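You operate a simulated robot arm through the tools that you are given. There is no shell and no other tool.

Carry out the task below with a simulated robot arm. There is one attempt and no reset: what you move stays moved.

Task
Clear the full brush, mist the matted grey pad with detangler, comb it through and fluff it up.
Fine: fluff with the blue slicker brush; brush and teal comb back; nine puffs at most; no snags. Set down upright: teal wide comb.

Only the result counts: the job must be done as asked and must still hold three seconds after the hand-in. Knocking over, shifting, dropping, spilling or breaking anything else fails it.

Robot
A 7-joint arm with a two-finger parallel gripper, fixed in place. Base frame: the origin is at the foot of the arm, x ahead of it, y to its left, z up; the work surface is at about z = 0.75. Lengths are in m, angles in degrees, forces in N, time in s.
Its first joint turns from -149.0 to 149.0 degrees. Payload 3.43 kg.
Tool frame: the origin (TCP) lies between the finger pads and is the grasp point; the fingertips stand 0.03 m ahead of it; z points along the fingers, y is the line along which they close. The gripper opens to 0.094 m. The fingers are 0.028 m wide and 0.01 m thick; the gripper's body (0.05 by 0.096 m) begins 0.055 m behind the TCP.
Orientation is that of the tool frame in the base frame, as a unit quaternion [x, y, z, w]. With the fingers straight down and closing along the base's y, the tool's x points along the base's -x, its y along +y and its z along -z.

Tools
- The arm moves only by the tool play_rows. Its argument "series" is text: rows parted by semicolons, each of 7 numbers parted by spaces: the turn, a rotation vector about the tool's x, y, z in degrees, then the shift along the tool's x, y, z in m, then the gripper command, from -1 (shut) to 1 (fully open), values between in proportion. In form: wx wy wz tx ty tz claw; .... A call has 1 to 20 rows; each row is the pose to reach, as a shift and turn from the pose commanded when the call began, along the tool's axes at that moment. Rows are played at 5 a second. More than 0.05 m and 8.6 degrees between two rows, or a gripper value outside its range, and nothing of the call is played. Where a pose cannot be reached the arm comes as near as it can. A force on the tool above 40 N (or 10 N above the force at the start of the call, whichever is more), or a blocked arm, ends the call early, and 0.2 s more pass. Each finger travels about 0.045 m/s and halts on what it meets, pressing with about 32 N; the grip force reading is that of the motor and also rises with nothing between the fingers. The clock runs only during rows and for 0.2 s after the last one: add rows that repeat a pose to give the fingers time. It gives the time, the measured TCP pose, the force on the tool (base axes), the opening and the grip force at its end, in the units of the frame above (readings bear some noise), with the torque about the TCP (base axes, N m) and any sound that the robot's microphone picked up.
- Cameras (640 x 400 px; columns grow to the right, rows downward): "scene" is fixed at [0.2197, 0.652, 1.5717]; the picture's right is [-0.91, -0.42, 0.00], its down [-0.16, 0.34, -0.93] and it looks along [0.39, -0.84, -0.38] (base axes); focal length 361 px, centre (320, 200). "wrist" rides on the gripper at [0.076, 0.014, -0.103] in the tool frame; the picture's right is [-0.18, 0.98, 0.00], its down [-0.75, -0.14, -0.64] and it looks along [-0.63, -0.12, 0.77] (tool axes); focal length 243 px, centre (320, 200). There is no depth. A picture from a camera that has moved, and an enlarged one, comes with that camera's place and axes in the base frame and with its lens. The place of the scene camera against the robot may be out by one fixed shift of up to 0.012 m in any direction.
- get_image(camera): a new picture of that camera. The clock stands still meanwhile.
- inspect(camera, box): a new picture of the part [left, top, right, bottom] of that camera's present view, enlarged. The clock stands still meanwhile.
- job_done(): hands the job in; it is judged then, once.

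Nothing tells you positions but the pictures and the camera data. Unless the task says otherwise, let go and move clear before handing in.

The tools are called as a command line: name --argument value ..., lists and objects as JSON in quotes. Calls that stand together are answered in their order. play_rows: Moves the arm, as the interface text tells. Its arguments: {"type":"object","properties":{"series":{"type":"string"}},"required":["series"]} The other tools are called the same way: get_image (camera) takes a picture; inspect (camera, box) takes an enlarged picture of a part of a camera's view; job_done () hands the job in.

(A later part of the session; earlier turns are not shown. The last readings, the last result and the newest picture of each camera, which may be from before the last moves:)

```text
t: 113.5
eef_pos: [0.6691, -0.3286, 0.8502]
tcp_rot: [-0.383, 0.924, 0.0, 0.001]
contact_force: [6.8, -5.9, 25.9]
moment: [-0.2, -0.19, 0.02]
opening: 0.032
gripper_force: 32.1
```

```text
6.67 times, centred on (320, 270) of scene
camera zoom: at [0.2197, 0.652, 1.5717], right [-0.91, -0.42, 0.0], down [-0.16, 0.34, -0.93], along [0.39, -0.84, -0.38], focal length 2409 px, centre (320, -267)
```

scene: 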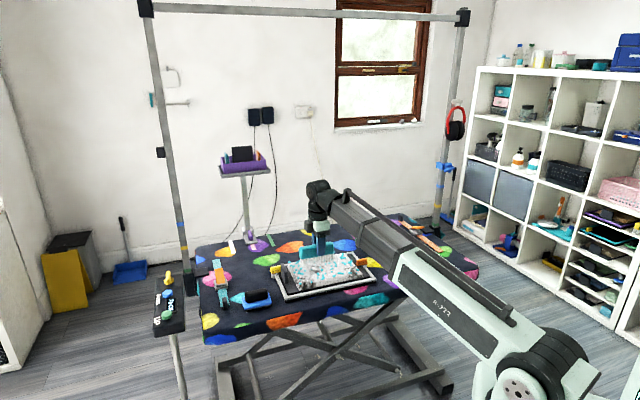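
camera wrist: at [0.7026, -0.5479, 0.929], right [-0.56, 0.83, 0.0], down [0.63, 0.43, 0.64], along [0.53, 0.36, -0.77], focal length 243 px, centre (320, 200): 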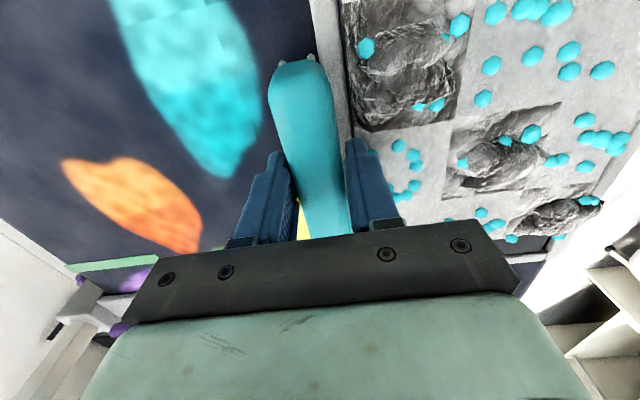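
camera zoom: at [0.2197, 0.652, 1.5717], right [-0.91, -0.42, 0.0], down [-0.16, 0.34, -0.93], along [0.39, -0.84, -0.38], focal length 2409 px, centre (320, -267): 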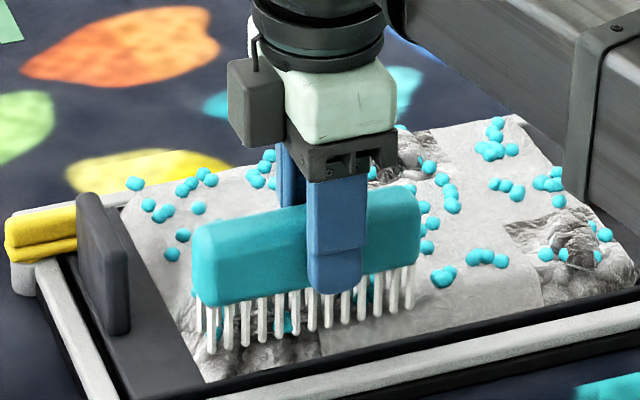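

Force is high over mat A; I'll ease up about 1 mm and continue gently.

play_rows --series "0 0 0 0 0 -0.0012 -1; 0 0 0 0 0.005 -0.0012 -1; 0 0 0 0 0.01 -0.0012 -1"

inspect --camera "wrist" --box '[160, 0, 440, 220]'

```text
t: 114.3
eef_pos: [0.662, -0.3207, 0.8496]
tcp_rot: [-0.383, 0.924, 0.003, 0.0]
contact_force: [-0.4, -0.3, 2.0]
moment: [0.0, -0.02, -0.02]
opening: 0.0317
gripper_force: 32.5
```

```text
1.82 times, centred on (300, 110) of wrist
camera zoom: at [0.5983, -0.3638, 0.952], right [-0.56, 0.83, 0.0], down [0.63, 0.43, 0.64], along [0.53, 0.36, -0.77], focal length 441 px, centre (356, 364)
```

zoom: 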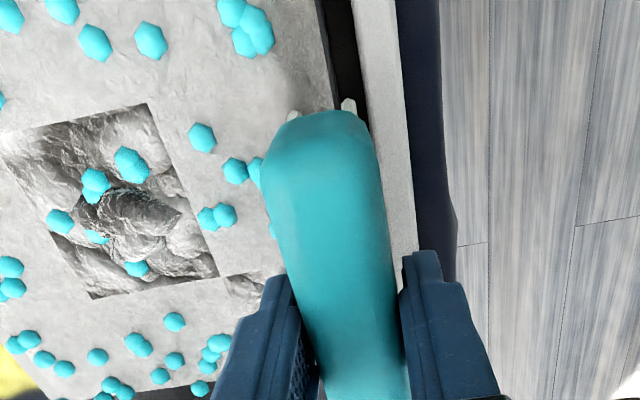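

I'm at the near edge. I'll lift here and look at the result on A and B.

play_rows --series "0 0 0 0 0 -0.01 -1; 0 0 0 0 0 -0.04 -1; 0 0 0 0 -0.02 -0.08 -1; 0 0 0 0 -0.06 -0.08 -1; 0 0 0 0 -0.1 -0.08 -1; 0 0 0 0 -0.14 -0.08 -1; 0 0 0 0 -0.17 -0.08 -1; 0 0 0 0 -0.17 -0.08 -1"

inspect --camera "scene" --box '[280, 240, 380, 310]'

inspect --camera "wrist" --box '[300, 0, 560, 200]'

```text
t: 116.1
eef_pos: [0.7819, -0.444, 0.9295]
tcp_rot: [-0.383, 0.924, 0.001, -0.001]
contact_force: [0.6, 0.3, -1.0]
moment: [0.0, 0.02, 0.02]
opening: 0.0315
gripper_force: 31.9
```

```text
5.71 times, centred on (330, 275) of scene
camera zoom: at [0.2197, 0.652, 1.5717], right [-0.91, -0.42, 0.0], down [-0.16, 0.34, -0.93], along [0.39, -0.84, -0.38], focal length 2065 px, centre (263, -229)
```

zoom: 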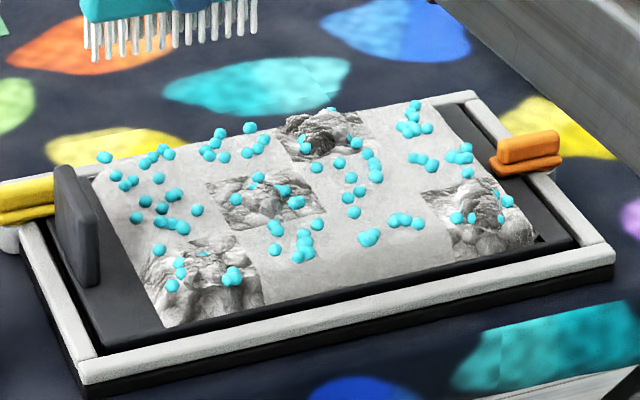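

```text
2.00 times, centred on (430, 100) of wrist
camera zoom: at [0.7192, -0.4876, 1.0323], right [-0.56, 0.83, 0.0], down [0.63, 0.43, 0.64], along [0.53, 0.36, -0.77], focal length 485 px, centre (100, 400)
```

zoom: 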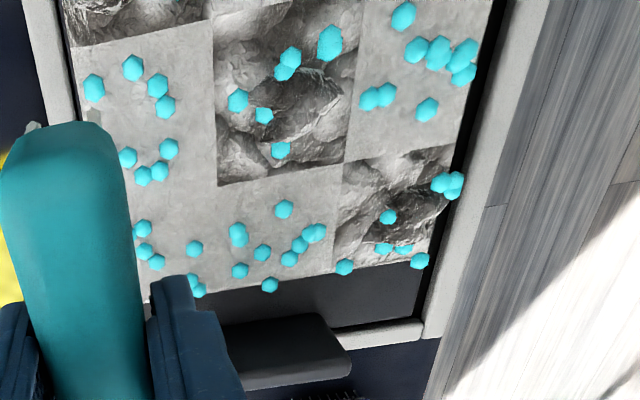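

Both lumps have shrunk and droplets now show on them; the frame hasn't moved. I'll make a second pass at the same light height.

play_rows --series "0 0 0 0 0.02 0.02 -1; 0 0 0 0 0.04 0.05 -1; 0 0 0 0 0.04 0.07 -1; 0 0 0 0 0.04 0.077 -1; 0 0 0 0 0.04 0.08 -1; 0 0 0 0 0.04 0.08 -1"

play_rows --series "0 0 0 0 0.006 0 -1; 0 0 0 0 0.012 0 -1; 0 0 0 0 0.018 0 -1; 0 0 0 0 0.024 0 -1; 0 0 0 0 0.03 0 -1; 0 0 0 0 0.036 0 -1"

```text
t: 117.5
eef_pos: [0.754, -0.4137, 0.8498]
tcp_rot: [-0.383, 0.924, 0.001, 0.0]
contact_force: [0.2, -0.1, -0.6]
moment: [0.0, 0.02, 0.02]
opening: 0.0317
gripper_force: 32.2
```

```text
t: 118.9
eef_pos: [0.7265, -0.3879, 0.851]
tcp_rot: [-0.383, 0.924, 0.0, -0.001]
contact_force: [-0.5, -0.7, -0.3]
moment: [-0.04, 0.04, 0.02]
opening: 0.0316
gripper_force: 32.3
```

play_rows --series "0 0 0 0 0 0.0008 -1; 0 0 0 0 0 0.0008 -1"

```text
t: 119.5
eef_pos: [0.7279, -0.3873, 0.8504]
tcp_rot: [-0.383, 0.924, 0.0, 0.0]
contact_force: [-0.6, 1.5, 4.6]
moment: [0.06, 0.04, -0.01]
opening: 0.0315
gripper_force: 32.1
```

play_rows --series "0 0 0 0 0.006 0 -1; 0 0 0 0 0.012 0 -1; 0 0 0 0 0.018 0 -1; 0 0 0 0 0.024 0 -1; 0 0 0 0 0.03 0 -1"

play_rows --series "0 0 0 0 0.006 0 -1; 0 0 0 0 0.012 0 -1; 0 0 0 0 0.018 0 -1; 0 0 0 0 0.024 0 -1"

inspect --camera "wrist" --box '[120, 0, 400, 220]'

```text
t: 120.7
eef_pos: [0.7073, -0.3668, 0.8499]
tcp_rot: [-0.382, 0.924, 0.0, 0.0]
contact_force: [2.5, -2.6, 10.5]
moment: [-0.09, -0.08, 0.0]
opening: 0.0314
gripper_force: 32.3
```

```text
t: 121.7
eef_pos: [0.6903, -0.3495, 0.8499]
tcp_rot: [-0.382, 0.924, 0.001, -0.001]
contact_force: [1.4, -1.3, 6.9]
moment: [-0.08, -0.08, -0.01]
opening: 0.0317
gripper_force: 32.0
```

```text
1.82 times, centred on (260, 110) of wrist
camera zoom: at [0.6271, -0.3917, 0.9519], right [-0.56, 0.83, 0.0], down [0.63, 0.43, 0.64], along [0.53, 0.36, -0.77], focal length 441 px, centre (429, 364)
```

zoom: 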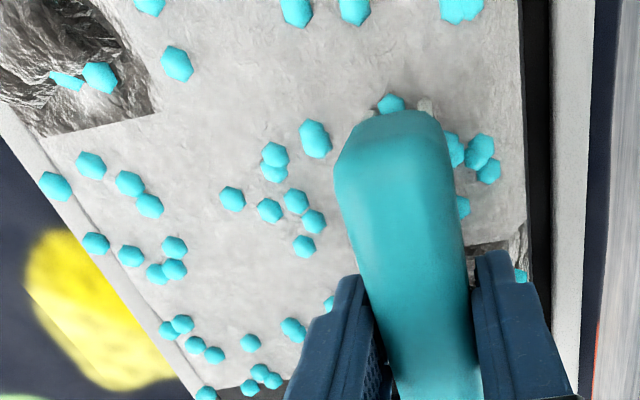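

Mat B is now fully combed out. I'll continue the pass through mat A.

play_rows --series "0 0 0 0 0.006 0 -1; 0 0 0 0 0.012 0 -1; 0 0 0 0 0.018 0 -1; 0 0 0 0 0.024 0 -1"

play_rows --series "0 0 0 0 0.006 0 -1; 0 0 0 0 0.012 0 -1; 0 0 0 0 0.016 0 -1"

inspect --camera "scene" --box '[280, 240, 380, 310]'

```text
t: 122.7
eef_pos: [0.6735, -0.332, 0.8503]
tcp_rot: [-0.383, 0.924, 0.0, 0.0]
contact_force: [-0.3, -0.1, 0.5]
moment: [-0.01, -0.01, -0.02]
opening: 0.0318
gripper_force: 32.0
```

```text
t: 123.5
eef_pos: [0.6616, -0.3222, 0.8513]
tcp_rot: [-0.382, 0.924, 0.002, -0.001]
contact_force: [0.6, -0.1, -0.9]
moment: [0.03, 0.0, 0.01]
opening: 0.0316
gripper_force: 31.5
```

```text
5.71 times, centred on (330, 275) of scene
camera zoom: at [0.2197, 0.652, 1.5717], right [-0.91, -0.42, 0.0], down [-0.16, 0.34, -0.93], along [0.39, -0.84, -0.38], focal length 2065 px, centre (263, -229)
```

zoom: 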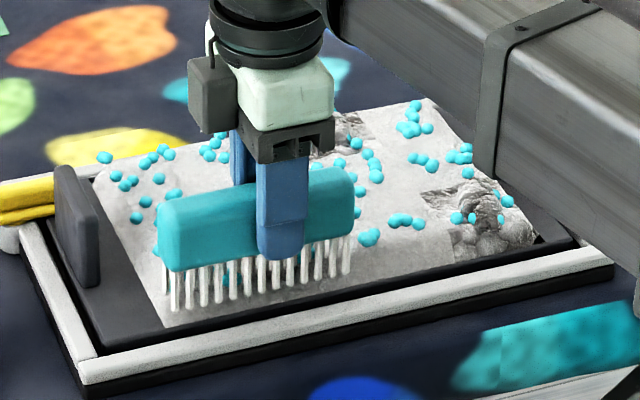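

Mat A looks combed out too. I'll lift and move over mat C's far edge next.

play_rows --series "0 0 0 0 0 -0.015 -1; 0 0 0 0 0 -0.06 -1; 0 0 0 0.026 -0.04 -0.06 -1; 0 0 0 0.052 -0.08 -0.06 -1; 0 0 0 0.078 -0.12 -0.06 -1; 0 0 0 0.101 -0.155 -0.06 -1; 0 0 0 0.101 -0.155 -0.06 -1"

inspect --camera "scene" --box '[280, 240, 380, 310]'

inspect --camera "wrist" --box '[280, 0, 580, 210]'

```text
t: 125.1
eef_pos: [0.7002, -0.5051, 0.9104]
tcp_rot: [-0.383, 0.924, 0.001, -0.001]
contact_force: [-0.4, 0.3, 0.7]
moment: [0.01, -0.02, -0.03]
opening: 0.032
gripper_force: 32.1
```

```text
5.71 times, centred on (330, 275) of scene
camera zoom: at [0.2197, 0.652, 1.5717], right [-0.91, -0.42, 0.0], down [-0.16, 0.34, -0.93], along [0.39, -0.84, -0.38], focal length 2065 px, centre (263, -229)
```

zoom: 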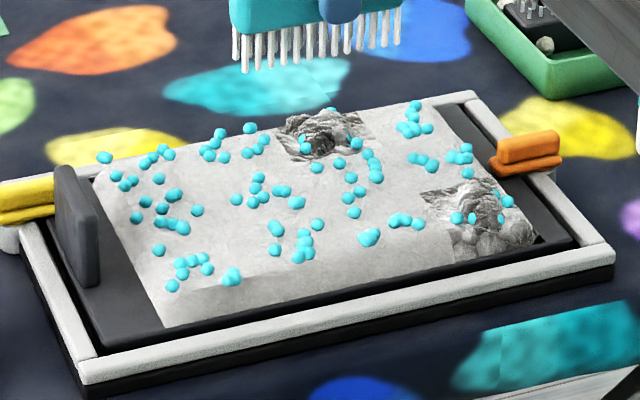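

```text
1.90 times, centred on (430, 105) of wrist
camera zoom: at [0.6378, -0.5478, 1.0121], right [-0.56, 0.83, 0.0], down [0.63, 0.43, 0.64], along [0.53, 0.36, -0.77], focal length 462 px, centre (110, 381)
```

zoom: 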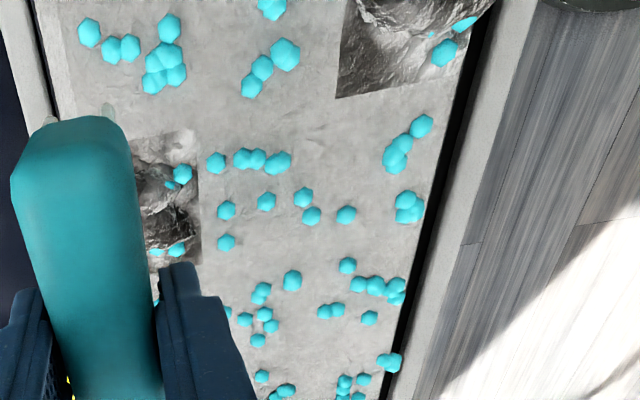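

Mats A and B are smooth. Now I'll lower onto mat C, just inside the pad's far edge.

play_rows --series "0 0 0 0 0.004 0.03 -1; 0 0 0 0 0.004 0.05 -1; 0 0 0 0 0.004 0.057 -1; 0 0 0 0 0.004 0.0595 -1; 0 0 0 0 0.004 0.0595 -1"

inspect --camera "scene" --box '[300, 240, 370, 290]'

```text
t: 126.3
eef_pos: [0.6978, -0.501, 0.85]
tcp_rot: [-0.383, 0.924, 0.001, 0.0]
contact_force: [-0.2, -0.2, -1.3]
moment: [0.01, 0.02, 0.0]
opening: 0.0315
gripper_force: 31.6
```

```text
8.00 times, centred on (335, 265) of scene
camera zoom: at [0.2197, 0.652, 1.5717], right [-0.91, -0.42, 0.0], down [-0.16, 0.34, -0.93], along [0.39, -0.84, -0.38], focal length 2891 px, centre (200, -320)
```

zoom: 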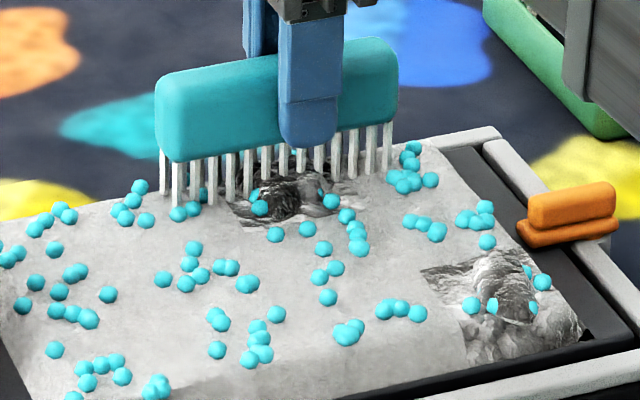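

play_rows --series "0 0 0 0 0 0.0008 -1; 0 0 0 0 0 0.0008 -1"

```text
t: 126.9
eef_pos: [0.6983, -0.5008, 0.849]
tcp_rot: [-0.382, 0.924, 0.0, 0.0]
contact_force: [0.1, 0.1, 6.8]
moment: [0.08, 0.03, 0.01]
opening: 0.0317
gripper_force: 32.3
```

Contact at about 7 N. I'll stroke slowly through mat C.

play_rows --series "0 0 0 0 0.006 -0.0002 -1; 0 0 0 0 0.012 -0.0002 -1; 0 0 0 0 0.018 -0.0002 -1; 0 0 0 0 0.024 -0.0002 -1"

play_rows --series "0 0 0 0 0.006 -0.0002 -1; 0 0 0 0 0.012 -0.0002 -1; 0 0 0 0 0.018 -0.0002 -1; 0 0 0 0 0.024 -0.0002 -1"

inspect --camera "scene" --box '[300, 240, 370, 290]'

inspect --camera "wrist" --box '[160, 0, 440, 220]'

```text
t: 127.9
eef_pos: [0.6802, -0.4832, 0.8497]
tcp_rot: [-0.383, 0.924, -0.001, 0.001]
contact_force: [2.6, -3.3, 12.1]
moment: [-0.06, -0.11, -0.02]
opening: 0.0317
gripper_force: 31.9
```

```text
t: 128.9
eef_pos: [0.6637, -0.4642, 0.8498]
tcp_rot: [-0.382, 0.924, 0.0, 0.0]
contact_force: [2.7, -3.3, 10.9]
moment: [-0.08, -0.08, -0.02]
opening: 0.0318
gripper_force: 32.2
```

```text
8.00 times, centred on (335, 265) of scene
camera zoom: at [0.2197, 0.652, 1.5717], right [-0.91, -0.42, 0.0], down [-0.16, 0.34, -0.93], along [0.39, -0.84, -0.38], focal length 2891 px, centre (200, -320)
```

zoom: 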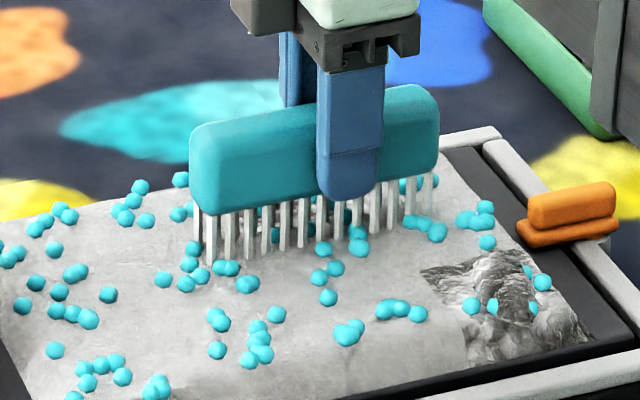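

```text
1.82 times, centred on (300, 110) of wrist
camera zoom: at [0.6004, -0.5079, 0.9516], right [-0.56, 0.83, 0.0], down [0.63, 0.43, 0.64], along [0.53, 0.36, -0.77], focal length 441 px, centre (356, 364)
```

zoom: 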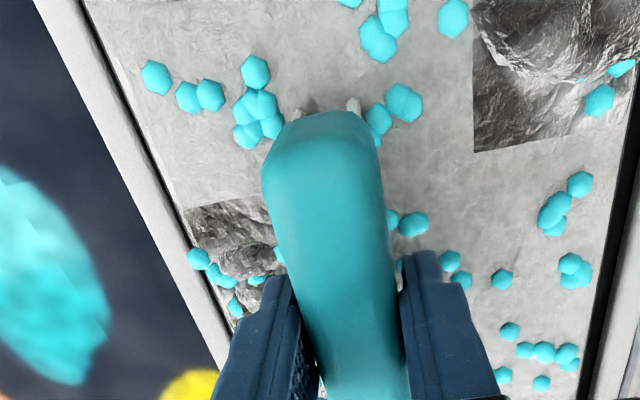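

Mat C is shrinking. I'll finish this stroke, lift slightly, return to the far edge and make a second pass.

play_rows --series "0 0 0 0 0.006 0 -1; 0 0 0 0 0.012 0 -1; 0 0 0 0 0.012 -0.012 -1; 0 0 0 0 -0.012 -0.02 -1; 0 0 0 0 -0.048 -0.02 -1; 0 0 0 0 -0.05 -0.02 -1; 0 0 0 0 -0.05 -0.008 -1; 0 0 0 0 -0.05 -0.001 -1; 0 0 0 0 -0.05 -0.001 -1"

inspect --camera "scene" --box '[300, 240, 370, 290]'

```text
t: 130.9
eef_pos: [0.6995, -0.4998, 0.8514]
tcp_rot: [-0.383, 0.924, 0.001, 0.0]
contact_force: [0.4, 0.3, -0.6]
moment: [-0.01, -0.04, -0.01]
opening: 0.0317
gripper_force: 31.6
```

```text
8.00 times, centred on (335, 265) of scene
camera zoom: at [0.2197, 0.652, 1.5717], right [-0.91, -0.42, 0.0], down [-0.16, 0.34, -0.93], along [0.39, -0.84, -0.38], focal length 2891 px, centre (200, -320)
```

zoom: 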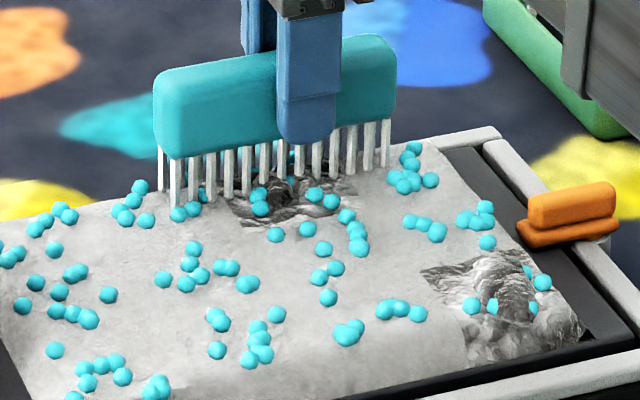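

play_rows --series "0 0 0 0 0 0.0007 -1; 0 0 0 0 0 0.0013 -1; 0 0 0 0 0 0.0013 -1"

```text
t: 131.7
eef_pos: [0.6984, -0.5004, 0.8506]
tcp_rot: [-0.383, 0.924, 0.001, 0.0]
contact_force: [0.7, -0.9, -0.1]
moment: [0.02, -0.02, 0.0]
opening: 0.0317
gripper_force: 32.2
```

play_rows --series "0 0 0 0 0 0.0005 -1; 0 0 0 0 0 0.0005 -1"

```text
t: 132.3
eef_pos: [0.6991, -0.5002, 0.8493]
tcp_rot: [-0.382, 0.924, 0.001, 0.0]
contact_force: [1.1, 0.1, 4.6]
moment: [0.01, 0.02, 0.0]
opening: 0.0317
gripper_force: 31.9
```

Light contact of about 5 N again. Second pass through mat C.

play_rows --series "0 0 0 0 0.006 0 -1; 0 0 0 0 0.012 0 -1; 0 0 0 0 0.018 0 -1; 0 0 0 0 0.024 0 -1"

play_rows --series "0 0 0 0 0.006 0 -1; 0 0 0 0 0.012 0 -1; 0 0 0 0 0.018 0 -1; 0 0 0 0 0.024 0 -1; 0 0 0 0 0.03 0 -1; 0 0 0 0 0.036 0 -1"

inspect --camera "scene" --box '[300, 240, 370, 290]'

inspect --camera "wrist" --box '[160, 0, 440, 220]'

```text
t: 133.3
eef_pos: [0.6803, -0.4835, 0.8493]
tcp_rot: [-0.383, 0.924, 0.0, 0.0]
contact_force: [4.6, -5.3, 18.3]
moment: [-0.12, -0.12, -0.05]
opening: 0.0319
gripper_force: 32.2
```

```text
t: 134.7
eef_pos: [0.6552, -0.4586, 0.8498]
tcp_rot: [-0.382, 0.924, -0.001, 0.0]
contact_force: [3.9, -7.5, 24.9]
moment: [-0.14, -0.19, -0.01]
opening: 0.0318
gripper_force: 31.8
```

```text
8.00 times, centred on (335, 265) of scene
camera zoom: at [0.2197, 0.652, 1.5717], right [-0.91, -0.42, 0.0], down [-0.16, 0.34, -0.93], along [0.39, -0.84, -0.38], focal length 2891 px, centre (200, -320)
```

zoom: 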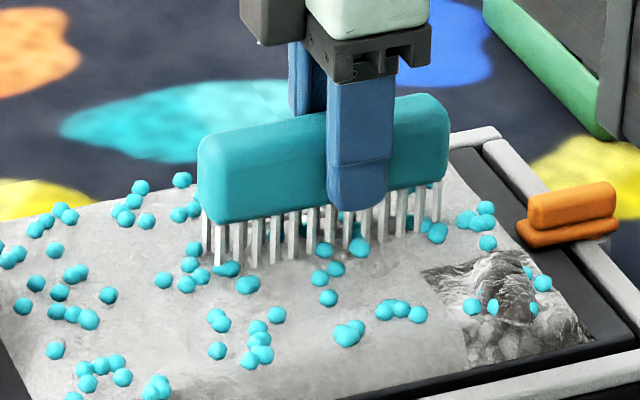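

```text
1.82 times, centred on (300, 110) of wrist
camera zoom: at [0.5928, -0.5017, 0.9513], right [-0.56, 0.83, 0.0], down [0.63, 0.43, 0.64], along [0.53, 0.36, -0.77], focal length 441 px, centre (356, 364)
```

zoom: 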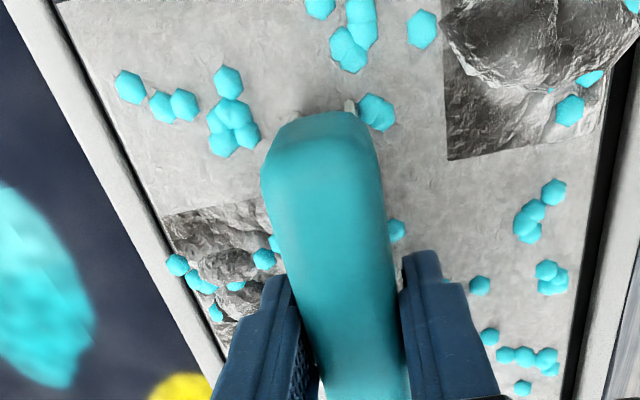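

Force went up to 25 N; I'll lift and inspect mat C.

play_rows --series "0 0 0 0 0 -0.01 -1; 0 0 0 0 0 -0.03 -1; 0 0 0 0 0.03 -0.06 -1; 0 0 0 0 0.06 -0.06 -1; 0 0 0 0 0.06 -0.06 -1"

inspect --camera "scene" --box '[280, 240, 380, 310]'

inspect --camera "wrist" --box '[60, 0, 380, 220]'

```text
t: 135.9
eef_pos: [0.6155, -0.417, 0.9072]
tcp_rot: [-0.382, 0.924, 0.001, 0.0]
contact_force: [0.6, -0.1, -0.8]
moment: [-0.03, 0.0, -0.01]
opening: 0.0317
gripper_force: 31.7
```

```text
5.71 times, centred on (330, 275) of scene
camera zoom: at [0.2197, 0.652, 1.5717], right [-0.91, -0.42, 0.0], down [-0.16, 0.34, -0.93], along [0.39, -0.84, -0.38], focal length 2065 px, centre (263, -229)
```

zoom: 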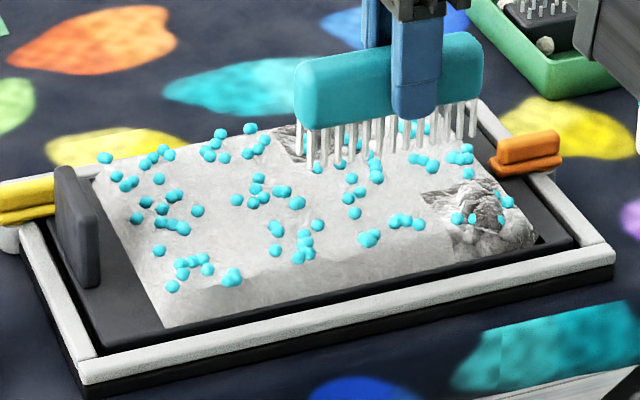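

```text
1.82 times, centred on (220, 110) of wrist
camera zoom: at [0.5511, -0.4595, 1.0093], right [-0.56, 0.83, 0.0], down [0.63, 0.43, 0.64], along [0.53, 0.36, -0.77], focal length 441 px, centre (502, 364)
```

zoom: 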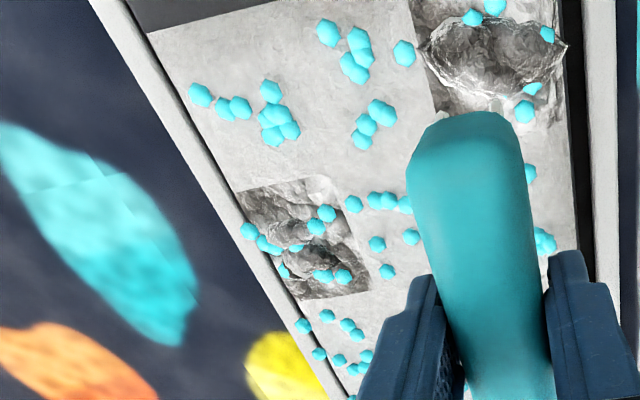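

Mat C is about half gone. I'll do another pass on it, starting as far back as the pad allows.

play_rows --series "0 0 0 0 -0.04 0 -1; 0 0 0 0 -0.08 0 -1; 0 0 0 0 -0.12 0 -1; 0 0 0 0 -0.122 0 -1; 0 0 0 0 -0.122 0.03 -1; 0 0 0 0 -0.122 0.05 -1; 0 0 0 0 -0.122 0.057 -1; 0 0 0 0 -0.122 0.0585 -1; 0 0 0 0 -0.122 0.0585 -1"

```text
t: 137.9
eef_pos: [0.6995, -0.5026, 0.8491]
tcp_rot: [-0.383, 0.924, 0.001, 0.0]
contact_force: [-0.2, 0.0, -0.6]
moment: [-0.03, -0.02, -0.01]
opening: 0.0318
gripper_force: 32.2
```

play_rows --series "0 0 0 0 0 0.0007 -1; 0 0 0 0 0 0.0007 -1"

```text
t: 138.5
eef_pos: [0.7004, -0.5027, 0.85]
tcp_rot: [-0.383, 0.924, 0.0, -0.001]
contact_force: [-0.4, 0.0, -0.3]
moment: [-0.01, 0.02, 0.0]
opening: 0.0317
gripper_force: 31.7
```

play_rows --series "0 0 0 0 0 0.0007 -1; 0 0 0 0 0 0.0007 -1"

```text
t: 139.1
eef_pos: [0.6993, -0.5024, 0.8498]
tcp_rot: [-0.382, 0.924, 0.0, -0.001]
contact_force: [0.0, -1.3, 2.7]
moment: [-0.05, 0.0, 0.0]
opening: 0.0316
gripper_force: 31.9
```

play_rows --series "0 0 0 0 0.006 0 -1; 0 0 0 0 0.012 0 -1; 0 0 0 0 0.018 -0.0002 -1; 0 0 0 0 0.024 -0.0004 -1; 0 0 0 0 0.03 -0.0005 -1"

play_rows --series "0 0 0 0 0.006 0 -1; 0 0 0 0 0.012 0 -1; 0 0 0 0 0.018 0 -1; 0 0 0 0 0.024 0 -1; 0 0 0 0 0.03 0 -1; 0 0 0 0 0.036 0 -1"

inspect --camera "wrist" --box '[120, 0, 400, 220]'

```text
t: 140.3
eef_pos: [0.6793, -0.4812, 0.8498]
tcp_rot: [-0.383, 0.924, 0.001, -0.001]
contact_force: [0.2, -0.2, 1.4]
moment: [0.0, -0.01, 0.05]
opening: 0.0317
gripper_force: 31.8
```

```text
t: 141.7
eef_pos: [0.6547, -0.4557, 0.8503]
tcp_rot: [-0.383, 0.924, 0.001, -0.001]
contact_force: [0.0, -0.5, -1.1]
moment: [0.02, 0.04, 0.01]
opening: 0.0314
gripper_force: 32.2
```

```text
1.82 times, centred on (260, 110) of wrist
camera zoom: at [0.5914, -0.499, 0.9517], right [-0.56, 0.83, 0.0], down [0.63, 0.43, 0.64], along [0.53, 0.36, -0.77], focal length 441 px, centre (429, 364)
```

zoom: 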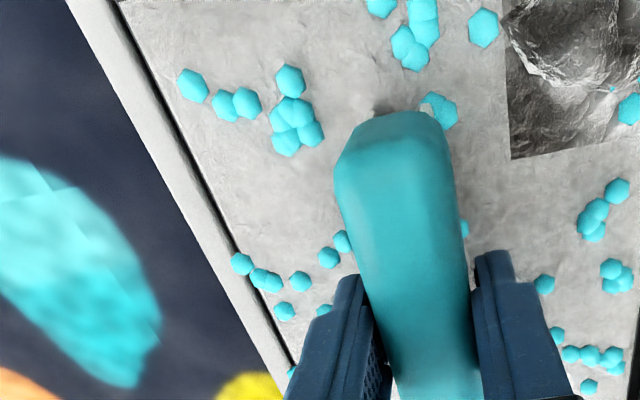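

Mat C is cleared with light pressure. Now I'll shift to mat D near the orange clip, lifting first.

play_rows --series "0 0 0 0 0 -0.02 -1; 0 0 0 0.012 0.007 -0.03 -1; 0 0 0 0.024 0.015 -0.03 -1; 0 0 0 0.0367 0.022 -0.03 -1; 0 0 0 0.0367 0.022 -0.03 -1"

inspect --camera "scene" --box '[310, 240, 380, 290]'

inspect --camera "wrist" --box '[200, 0, 480, 220]'

```text
t: 142.9
eef_pos: [0.6122, -0.4659, 0.8804]
tcp_rot: [-0.382, 0.924, 0.001, 0.0]
contact_force: [-0.1, -0.9, -0.2]
moment: [0.0, 0.02, 0.01]
opening: 0.0317
gripper_force: 32.1
```

```text
8.00 times, centred on (345, 265) of scene
camera zoom: at [0.2197, 0.652, 1.5717], right [-0.91, -0.42, 0.0], down [-0.16, 0.34, -0.93], along [0.39, -0.84, -0.38], focal length 2891 px, centre (120, -320)
```

zoom: 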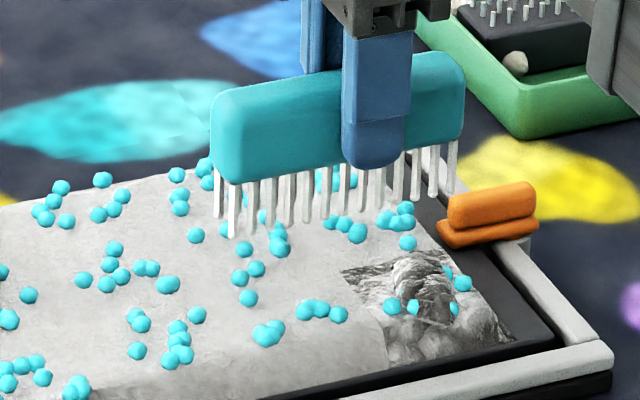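

```text
1.82 times, centred on (340, 110) of wrist
camera zoom: at [0.549, -0.5089, 0.9813], right [-0.56, 0.83, 0.0], down [0.63, 0.43, 0.64], along [0.53, 0.36, -0.77], focal length 441 px, centre (284, 364)
```

zoom: 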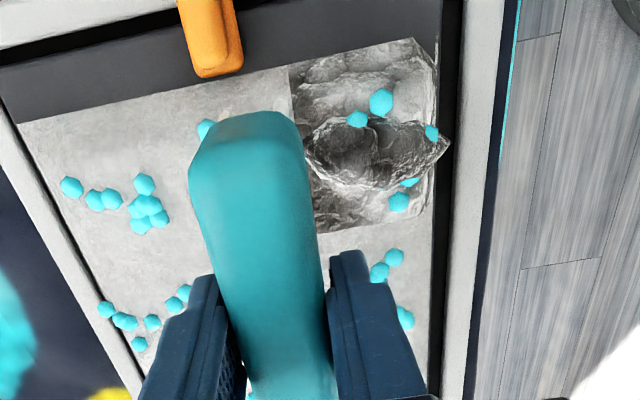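

Clear of the clip. I'll lower to light contact just behind mat D.

play_rows --series "0 0 0 0 0 0.015 -1; 0 0 0 0 0 0.026 -1; 0 0 0 0 0 0.029 -1; 0 0 0 0 0 0.029 -1"

```text
t: 143.9
eef_pos: [0.6118, -0.4645, 0.8511]
tcp_rot: [-0.383, 0.924, 0.0, 0.0]
contact_force: [-0.1, 0.9, -1.2]
moment: [-0.01, 0.0, -0.01]
opening: 0.0319
gripper_force: 32.1
```

play_rows --series "0 0 0 0 0 0.0008 -1; 0 0 0 0 0 0.0012 -1; 0 0 0 0 0 0.0012 -1"

```text
t: 144.7
eef_pos: [0.6106, -0.4661, 0.8491]
tcp_rot: [-0.383, 0.924, 0.001, 0.0]
contact_force: [-0.4, 1.3, -0.4]
moment: [0.03, -0.02, 0.03]
opening: 0.0317
gripper_force: 31.6
```

play_rows --series "0 0 0 0 0 0.0006 -1; 0 0 0 0 0 0.0006 -1"

```text
t: 145.3
eef_pos: [0.6113, -0.4668, 0.8486]
tcp_rot: [-0.383, 0.924, 0.001, 0.0]
contact_force: [-0.9, -2.0, 5.2]
moment: [0.04, 0.07, 0.02]
opening: 0.0317
gripper_force: 32.7
```

play_rows --series "0 0 0 0 0.006 -0.0003 -1; 0 0 0 0 0.012 -0.0003 -1; 0 0 0 0 0.018 -0.0003 -1; 0 0 0 0 0.024 -0.0003 -1; 0 0 0 0 0.03 -0.0003 -1"

inspect --camera "scene" --box '[310, 240, 380, 290]'

```text
t: 146.5
eef_pos: [0.59, -0.4438, 0.8483]
tcp_rot: [-0.383, 0.924, 0.001, 0.0]
contact_force: [0.3, -1.0, 2.0]
moment: [-0.01, 0.0, -0.01]
opening: 0.0314
gripper_force: 31.8
```

```text
8.00 times, centred on (345, 265) of scene
camera zoom: at [0.2197, 0.652, 1.5717], right [-0.91, -0.42, 0.0], down [-0.16, 0.34, -0.93], along [0.39, -0.84, -0.38], focal length 2891 px, centre (120, -320)
```

zoom: 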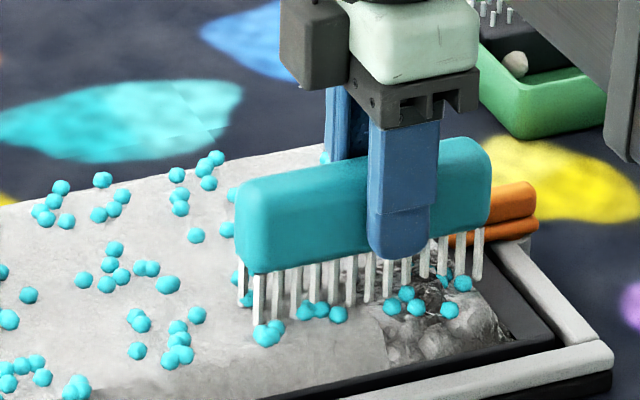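

Mat D is already responding. I'll finish this pass.

play_rows --series "0 0 0 0 0.006 0 -1; 0 0 0 0 0.012 0 -1; 0 0 0 0 0.018 0 -1; 0 0 0 0 0.024 0 -1; 0 0 0 0 0.03 0 -1; 0 0 0 0 0.036 0 -1"

play_rows --series "0 0 0 0 0 -0.015 -1; 0 0 0 0 -0.03 -0.025 -1; 0 0 0 0 -0.066 -0.025 -1; 0 0 0 0 -0.066 -0.025 -1; 0 0 0 0 -0.066 -0.01 -1; 0 0 0 0 -0.066 -0.001 -1; 0 0 0 0 -0.066 -0.001 -1"

inspect --camera "scene" --box '[310, 240, 380, 290]'

```text
t: 147.9
eef_pos: [0.5645, -0.4193, 0.8509]
tcp_rot: [-0.383, 0.924, 0.0, -0.001]
contact_force: [0.3, -0.1, 0.0]
moment: [0.01, -0.02, -0.01]
opening: 0.0315
gripper_force: 31.6
```

```text
t: 149.5
eef_pos: [0.6112, -0.4665, 0.8503]
tcp_rot: [-0.383, 0.924, 0.001, 0.001]
contact_force: [-1.0, 0.0, -0.7]
moment: [0.01, 0.01, -0.02]
opening: 0.0315
gripper_force: 32.1
```

```text
8.00 times, centred on (345, 265) of scene
camera zoom: at [0.2197, 0.652, 1.5717], right [-0.91, -0.42, 0.0], down [-0.16, 0.34, -0.93], along [0.39, -0.84, -0.38], focal length 2891 px, centre (120, -320)
```

zoom: 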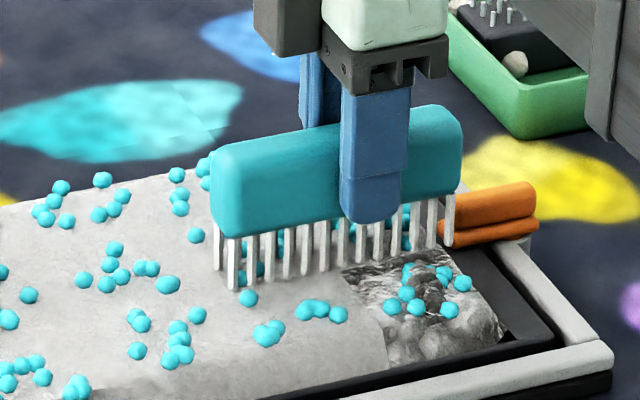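

Mat D is half reduced. Now the second pass: find contact again, then stroke.

play_rows --series "0 0 0 0 0 0.0008 -1; 0 0 0 0 0 0.0014 -1; 0 0 0 0 0 0.0014 -1"

```text
t: 150.3
eef_pos: [0.612, -0.4663, 0.8503]
tcp_rot: [-0.384, 0.923, 0.0, 0.0]
contact_force: [-0.2, 0.8, 10.0]
moment: [0.07, -0.01, 0.0]
opening: 0.0314
gripper_force: 32.3
```

play_rows --series "0 0 0 0 0.002 -0.0005 -1; 0 0 0 0 0.008 -0.0005 -1; 0 0 0 0 0.014 -0.0005 -1; 0 0 0 0 0.02 -0.0005 -1; 0 0 0 0 0.026 -0.0005 -1; 0 0 0 0 0.032 -0.0005 -1"

play_rows --series "0 0 0 0 0.006 0 -1; 0 0 0 0 0.012 0 -1; 0 0 0 0 0.018 0 -1; 0 0 0 0 0.024 0 -1; 0 0 0 0 0.03 0 -1; 0 0 0 0 0.034 0 -1"

inspect --camera "wrist" --box '[80, 0, 400, 220]'

```text
t: 151.7
eef_pos: [0.5894, -0.442, 0.8483]
tcp_rot: [-0.383, 0.924, 0.001, 0.0]
contact_force: [0.7, -1.1, 2.2]
moment: [-0.01, 0.03, 0.0]
opening: 0.0319
gripper_force: 31.8
```

```text
t: 153.1
eef_pos: [0.5638, -0.4193, 0.8497]
tcp_rot: [-0.384, 0.923, 0.001, -0.001]
contact_force: [0.9, 0.1, -0.5]
moment: [0.0, 0.0, 0.01]
opening: 0.0315
gripper_force: 32.3
```

```text
1.82 times, centred on (240, 110) of wrist
camera zoom: at [0.5022, -0.4623, 0.9511], right [-0.56, 0.83, 0.0], down [0.63, 0.43, 0.64], along [0.53, 0.36, -0.77], focal length 441 px, centre (466, 364)
```

zoom: 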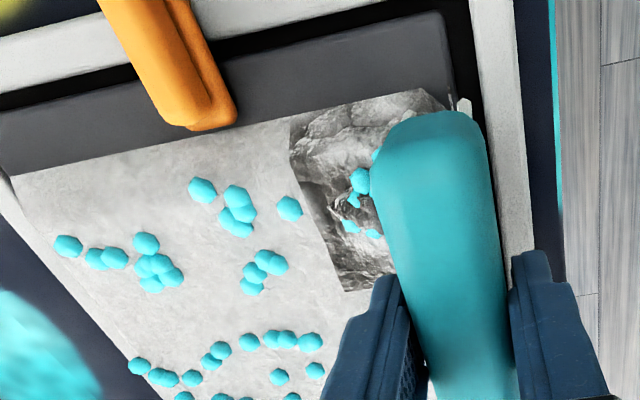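

Mat D still shows a small lump because contact was lost near the edge. I'll do a third pass with slightly more steady contact.

play_rows --series "0 0 0 0 0 -0.015 -1; 0 0 0 0 -0.03 -0.025 -1; 0 0 0 0 -0.06 -0.025 -1; 0 0 0 0 -0.06 -0.025 -1; 0 0 0 0 -0.06 -0.01 -1; 0 0 0 0 -0.06 -0.001 -1; 0 0 0 0 -0.06 0 -1; 0 0 0 0 -0.06 0 -1"

```text
t: 154.9
eef_pos: [0.6086, -0.4627, 0.8487]
tcp_rot: [-0.382, 0.924, 0.0, 0.0]
contact_force: [-0.3, -1.1, 5.1]
moment: [0.02, 0.04, -0.02]
opening: 0.0318
gripper_force: 32.3
```

play_rows --series "0 0 0 0 0.006 0 -1; 0 0 0 0 0.012 0 -1; 0 0 0 0 0.018 0.0001 -1; 0 0 0 0 0.024 0.0002 -1"

play_rows --series "0 0 0 0 0.006 0.0002 -1; 0 0 0 0 0.012 0.0003 -1; 0 0 0 0 0.018 0.0004 -1"

play_rows --series "0 0 0 0 0.006 0.0002 -1; 0 0 0 0 0.012 0.0004 -1; 0 0 0 0 0.018 0.0005 -1"

inspect --camera "wrist" --box '[80, 0, 400, 220]'

```text
t: 155.9
eef_pos: [0.5905, -0.4451, 0.8496]
tcp_rot: [-0.383, 0.924, 0.002, 0.0]
contact_force: [0.7, -1.5, 2.4]
moment: [0.0, -0.01, -0.03]
opening: 0.0314
gripper_force: 32.0
```

```text
t: 156.7
eef_pos: [0.5788, -0.4318, 0.8494]
tcp_rot: [-0.383, 0.924, 0.001, -0.001]
contact_force: [2.5, -2.2, 5.6]
moment: [-0.06, -0.09, 0.02]
opening: 0.0318
gripper_force: 32.1
```

```text
t: 157.5
eef_pos: [0.5654, -0.419, 0.8496]
tcp_rot: [-0.382, 0.924, 0.0, 0.0]
contact_force: [4.6, -5.1, 19.5]
moment: [-0.18, -0.28, 0.01]
opening: 0.0315
gripper_force: 31.8
```

```text
1.82 times, centred on (240, 110) of wrist
camera zoom: at [0.5022, -0.4618, 0.9505], right [-0.56, 0.83, 0.0], down [0.63, 0.43, 0.64], along [0.53, 0.36, -0.77], focal length 441 px, centre (466, 364)
```

zoom: 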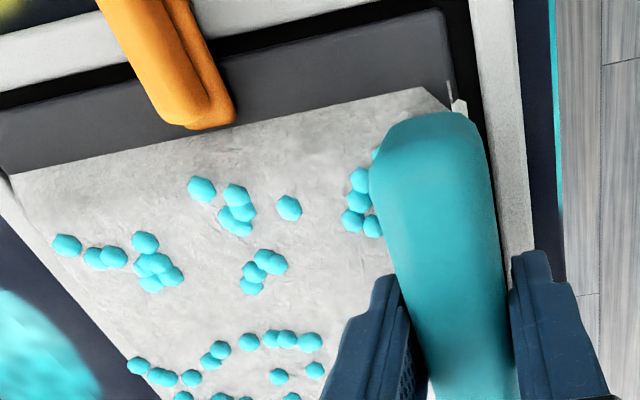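

Mat D is cleared as well. I'll lift the comb and survey the whole pad.

play_rows --series "0 0 0 0 0 -0.015 -1; 0 0 0 0 0 -0.05 -1; 0 0 0 0 0 -0.09 -1; 0 0 0 -0.03 0 -0.12 -1; 0 0 0 -0.03 0 -0.12 -1"

inspect --camera "scene" --box '[270, 230, 390, 310]'

get_image --camera "wrist"

inspect --camera "scene" --box '[190, 250, 290, 320]'

```text
t: 158.7
eef_pos: [0.5879, -0.3962, 0.9692]
tcp_rot: [-0.382, 0.924, 0.001, 0.0]
contact_force: [0.0, 0.6, -1.0]
moment: [-0.02, -0.02, 0.02]
opening: 0.0317
gripper_force: 32.6
```

```text
5.00 times, centred on (330, 270) of scene
camera zoom: at [0.2197, 0.652, 1.5717], right [-0.91, -0.42, 0.0], down [-0.16, 0.34, -0.93], along [0.39, -0.84, -0.38], focal length 1807 px, centre (270, -150)
```

zoom: 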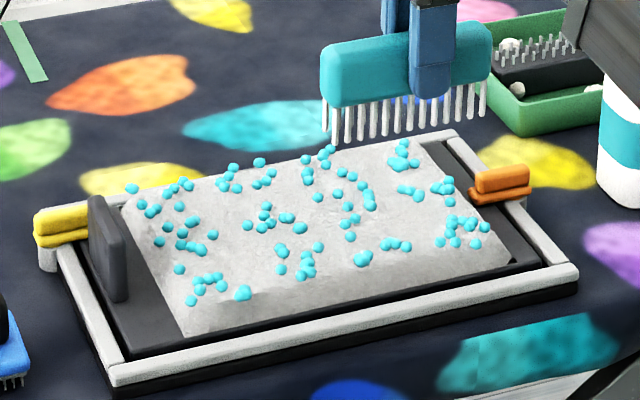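

```text
taken
camera wrist: at [0.5255, -0.4396, 1.0713], right [-0.56, 0.83, 0.0], down [0.63, 0.43, 0.64], along [0.53, 0.36, -0.77], focal length 243 px, centre (320, 200)
```

wrist: 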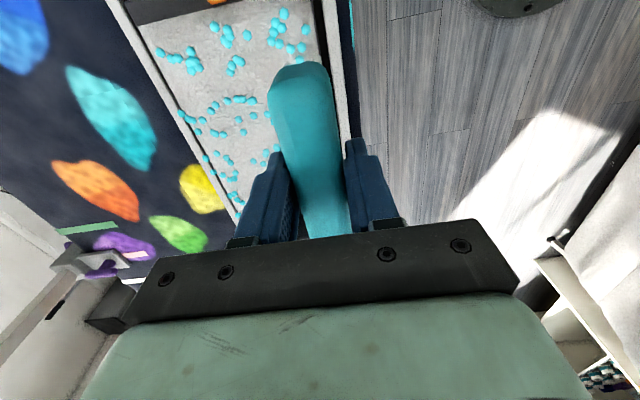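

```text
5.71 times, centred on (240, 285) of scene
camera zoom: at [0.2197, 0.652, 1.5717], right [-0.91, -0.42, 0.0], down [-0.16, 0.34, -0.93], along [0.39, -0.84, -0.38], focal length 2065 px, centre (777, -286)
```

zoom: 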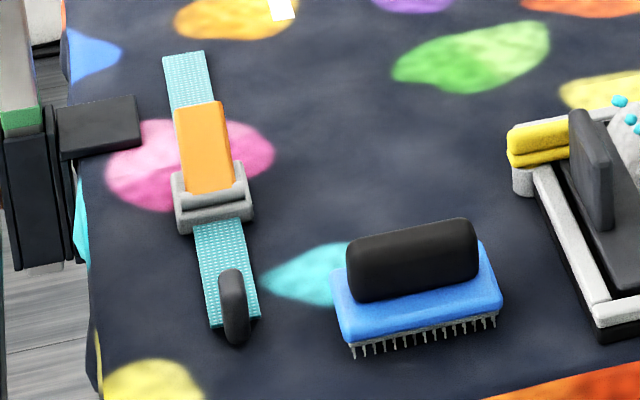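

All four mats are combed smooth. Now I'll carry the comb back to its original spot.

play_rows --series "0 0 0 -0.036 -0.0187 0 -1; 0 0 0 -0.072 -0.0374 0 -1; 0 0 0 -0.108 -0.0561 0 -1; 0 0 0 -0.144 -0.0748 0 -1; 0 0 0 -0.18 -0.0935 0 -1; 0 0 0 -0.216 -0.1122 0 -1; 0 0 0 -0.252 -0.1309 0 -1; 0 0 0 -0.288 -0.1496 0 -1; 0 0 0 -0.3214 -0.1677 0 -1; 0 0 0 -0.3214 -0.1677 0 -1; 0 0 0 -0.3214 -0.1677 0.05 -1; 0 0 0 -0.3214 -0.1677 0.1 -1; 0 0 0 -0.3214 -0.1677 0.13 -1; 0 0 0 -0.3214 -0.1677 0.145 -1; 0 0 0 -0.3214 -0.1677 0.15 -1; 0 0 0 -0.3214 -0.1677 0.15 -1"

inspect --camera "scene" --box '[190, 240, 290, 320]'

get_image --camera "wrist"

```text
t: 162.1
eef_pos: [0.9332, -0.2888, 0.8187]
tcp_rot: [-0.382, 0.924, 0.001, -0.001]
contact_force: [-0.5, 0.5, -0.9]
moment: [-0.01, 0.01, 0.04]
opening: 0.0318
gripper_force: 31.6
```

```text
5.00 times, centred on (240, 280) of scene
camera zoom: at [0.2197, 0.652, 1.5717], right [-0.91, -0.42, 0.0], down [-0.16, 0.34, -0.93], along [0.39, -0.84, -0.38], focal length 1807 px, centre (720, -200)
```

zoom: 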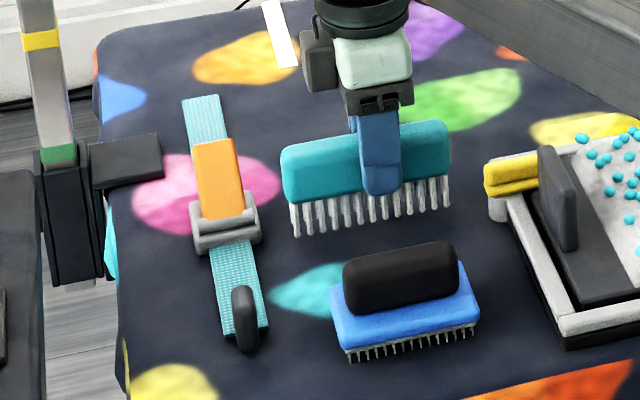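

```text
taken
camera wrist: at [0.8707, -0.3324, 0.9208], right [-0.56, 0.83, 0.0], down [0.63, 0.43, 0.64], along [0.53, 0.36, -0.77], focal length 243 px, centre (320, 200)
```

wrist: 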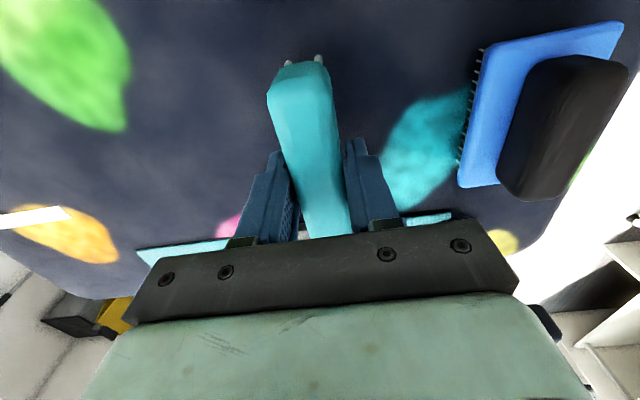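

The comb hovers just above its old spot, upright. I'll lower gently until it touches.

play_rows --series "0 0 0 0 0 0.002 -1; 0 0 0 0 0 0.004 -1; 0 0 0 0 0 0.005 -1; 0 0 0 0 0 0.005 -1"

```text
t: 163.1
eef_pos: [0.9341, -0.2902, 0.8135]
tcp_rot: [-0.382, 0.924, 0.001, -0.001]
contact_force: [0.5, -0.2, -0.3]
moment: [0.0, -0.03, -0.01]
opening: 0.0315
gripper_force: 31.5
```

play_rows --series "0 0 0 0 0 0.001 -1; 0 0 0 0 0 0.0015 -1; 0 0 0 0 0 0.0015 -1"

```text
t: 163.9
eef_pos: [0.9336, -0.2895, 0.8126]
tcp_rot: [-0.383, 0.924, 0.0, 0.001]
contact_force: [2.4, 2.3, 14.1]
moment: [0.09, 0.15, -0.02]
opening: 0.0316
gripper_force: 31.8
```

The comb touches the table. I'll ease off, open and rise straight up.

play_rows --series "0 0 0 0 0 -0.0007 -1; 0 0 0 0 0 -0.0007 0.2; 0 0 0 0 0 -0.0007 1; 0 0 0 0 0 -0.0007 1; 0 0 0 0 0 -0.0007 1; 0 0 0 0 0 -0.0007 1; 0 0 0 0 0 -0.02 1; 0 0 0 0 0 -0.06 1; 0 0 0 0 0 -0.1 1; 0 0 0 0 0 -0.15 1; 0 0 0 0 0 -0.19 1; 0 0 0 0 0 -0.19 1"

inspect --camera "scene" --box '[190, 250, 290, 320]'

inspect --camera "wrist" --box '[220, 0, 460, 150]'

```text
t: 166.5
eef_pos: [0.9318, -0.2908, 1.0033]
tcp_rot: [-0.383, 0.924, 0.001, 0.0]
contact_force: [-0.2, -0.1, -0.4]
moment: [-0.03, 0.02, -0.03]
opening: 0.0937
gripper_force: 0.0
```

```text
5.71 times, centred on (240, 285) of scene
camera zoom: at [0.2197, 0.652, 1.5717], right [-0.91, -0.42, 0.0], down [-0.16, 0.34, -0.93], along [0.39, -0.84, -0.38], focal length 2065 px, centre (777, -286)
```

zoom: 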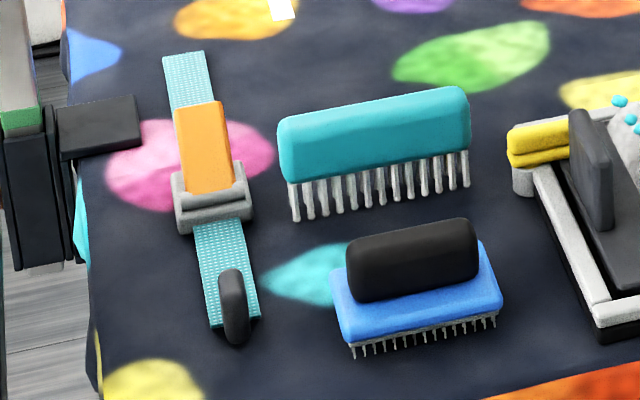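

```text
2.67 times, centred on (340, 75) of wrist
camera zoom: at [0.8689, -0.3339, 1.1053], right [-0.56, 0.83, 0.0], down [0.63, 0.43, 0.64], along [0.53, 0.36, -0.77], focal length 647 px, centre (267, 533)
```

zoom: 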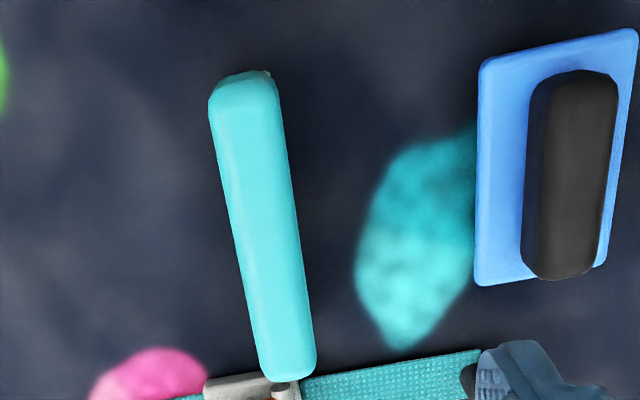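

The comb stands upright exactly where it was. Next I'll take the brush again: move above it and check the alignment.

play_rows --series "0 0 0 -0.004 0.044 0 1; 0 0 0 -0.008 0.088 0 1; 0 0 0 -0.0118 0.1318 0 1; 0 0 0 -0.0118 0.1318 0.04 1; 0 0 0 -0.0118 0.1318 0.08 1; 0 0 0 -0.0118 0.1318 0.12 1; 0 0 0 -0.0118 0.1318 0.14 1; 0 0 0 -0.0118 0.1318 0.14 1"

get_image --camera "wrist"

inspect --camera "wrist" --box '[240, 80, 400, 220]'

```text
t: 168.3
eef_pos: [0.847, -0.1885, 0.8614]
tcp_rot: [-0.383, 0.924, 0.001, -0.001]
contact_force: [-0.2, 0.5, 0.7]
moment: [-0.04, 0.01, 0.02]
opening: 0.0939
gripper_force: 0.0
```

```text
taken
camera wrist: at [0.784, -0.231, 0.9633], right [-0.56, 0.83, 0.0], down [0.63, 0.43, 0.64], along [0.53, 0.36, -0.77], focal length 243 px, centre (320, 200)
```

wrist: 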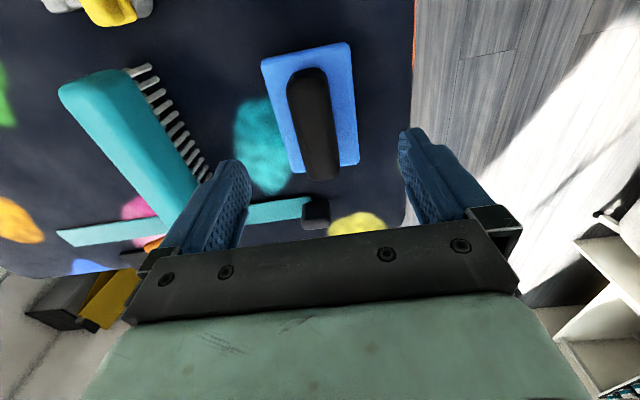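

```text
2.86 times, centred on (320, 150) of wrist
camera zoom: at [0.784, -0.231, 0.9633], right [-0.56, 0.83, 0.0], down [0.63, 0.43, 0.64], along [0.53, 0.36, -0.77], focal length 693 px, centre (320, 343)
```

zoom: 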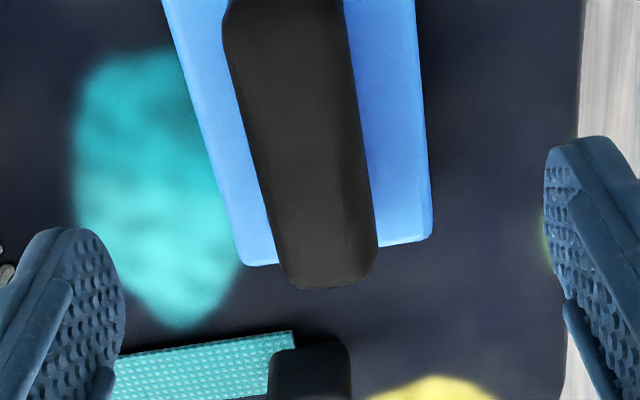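

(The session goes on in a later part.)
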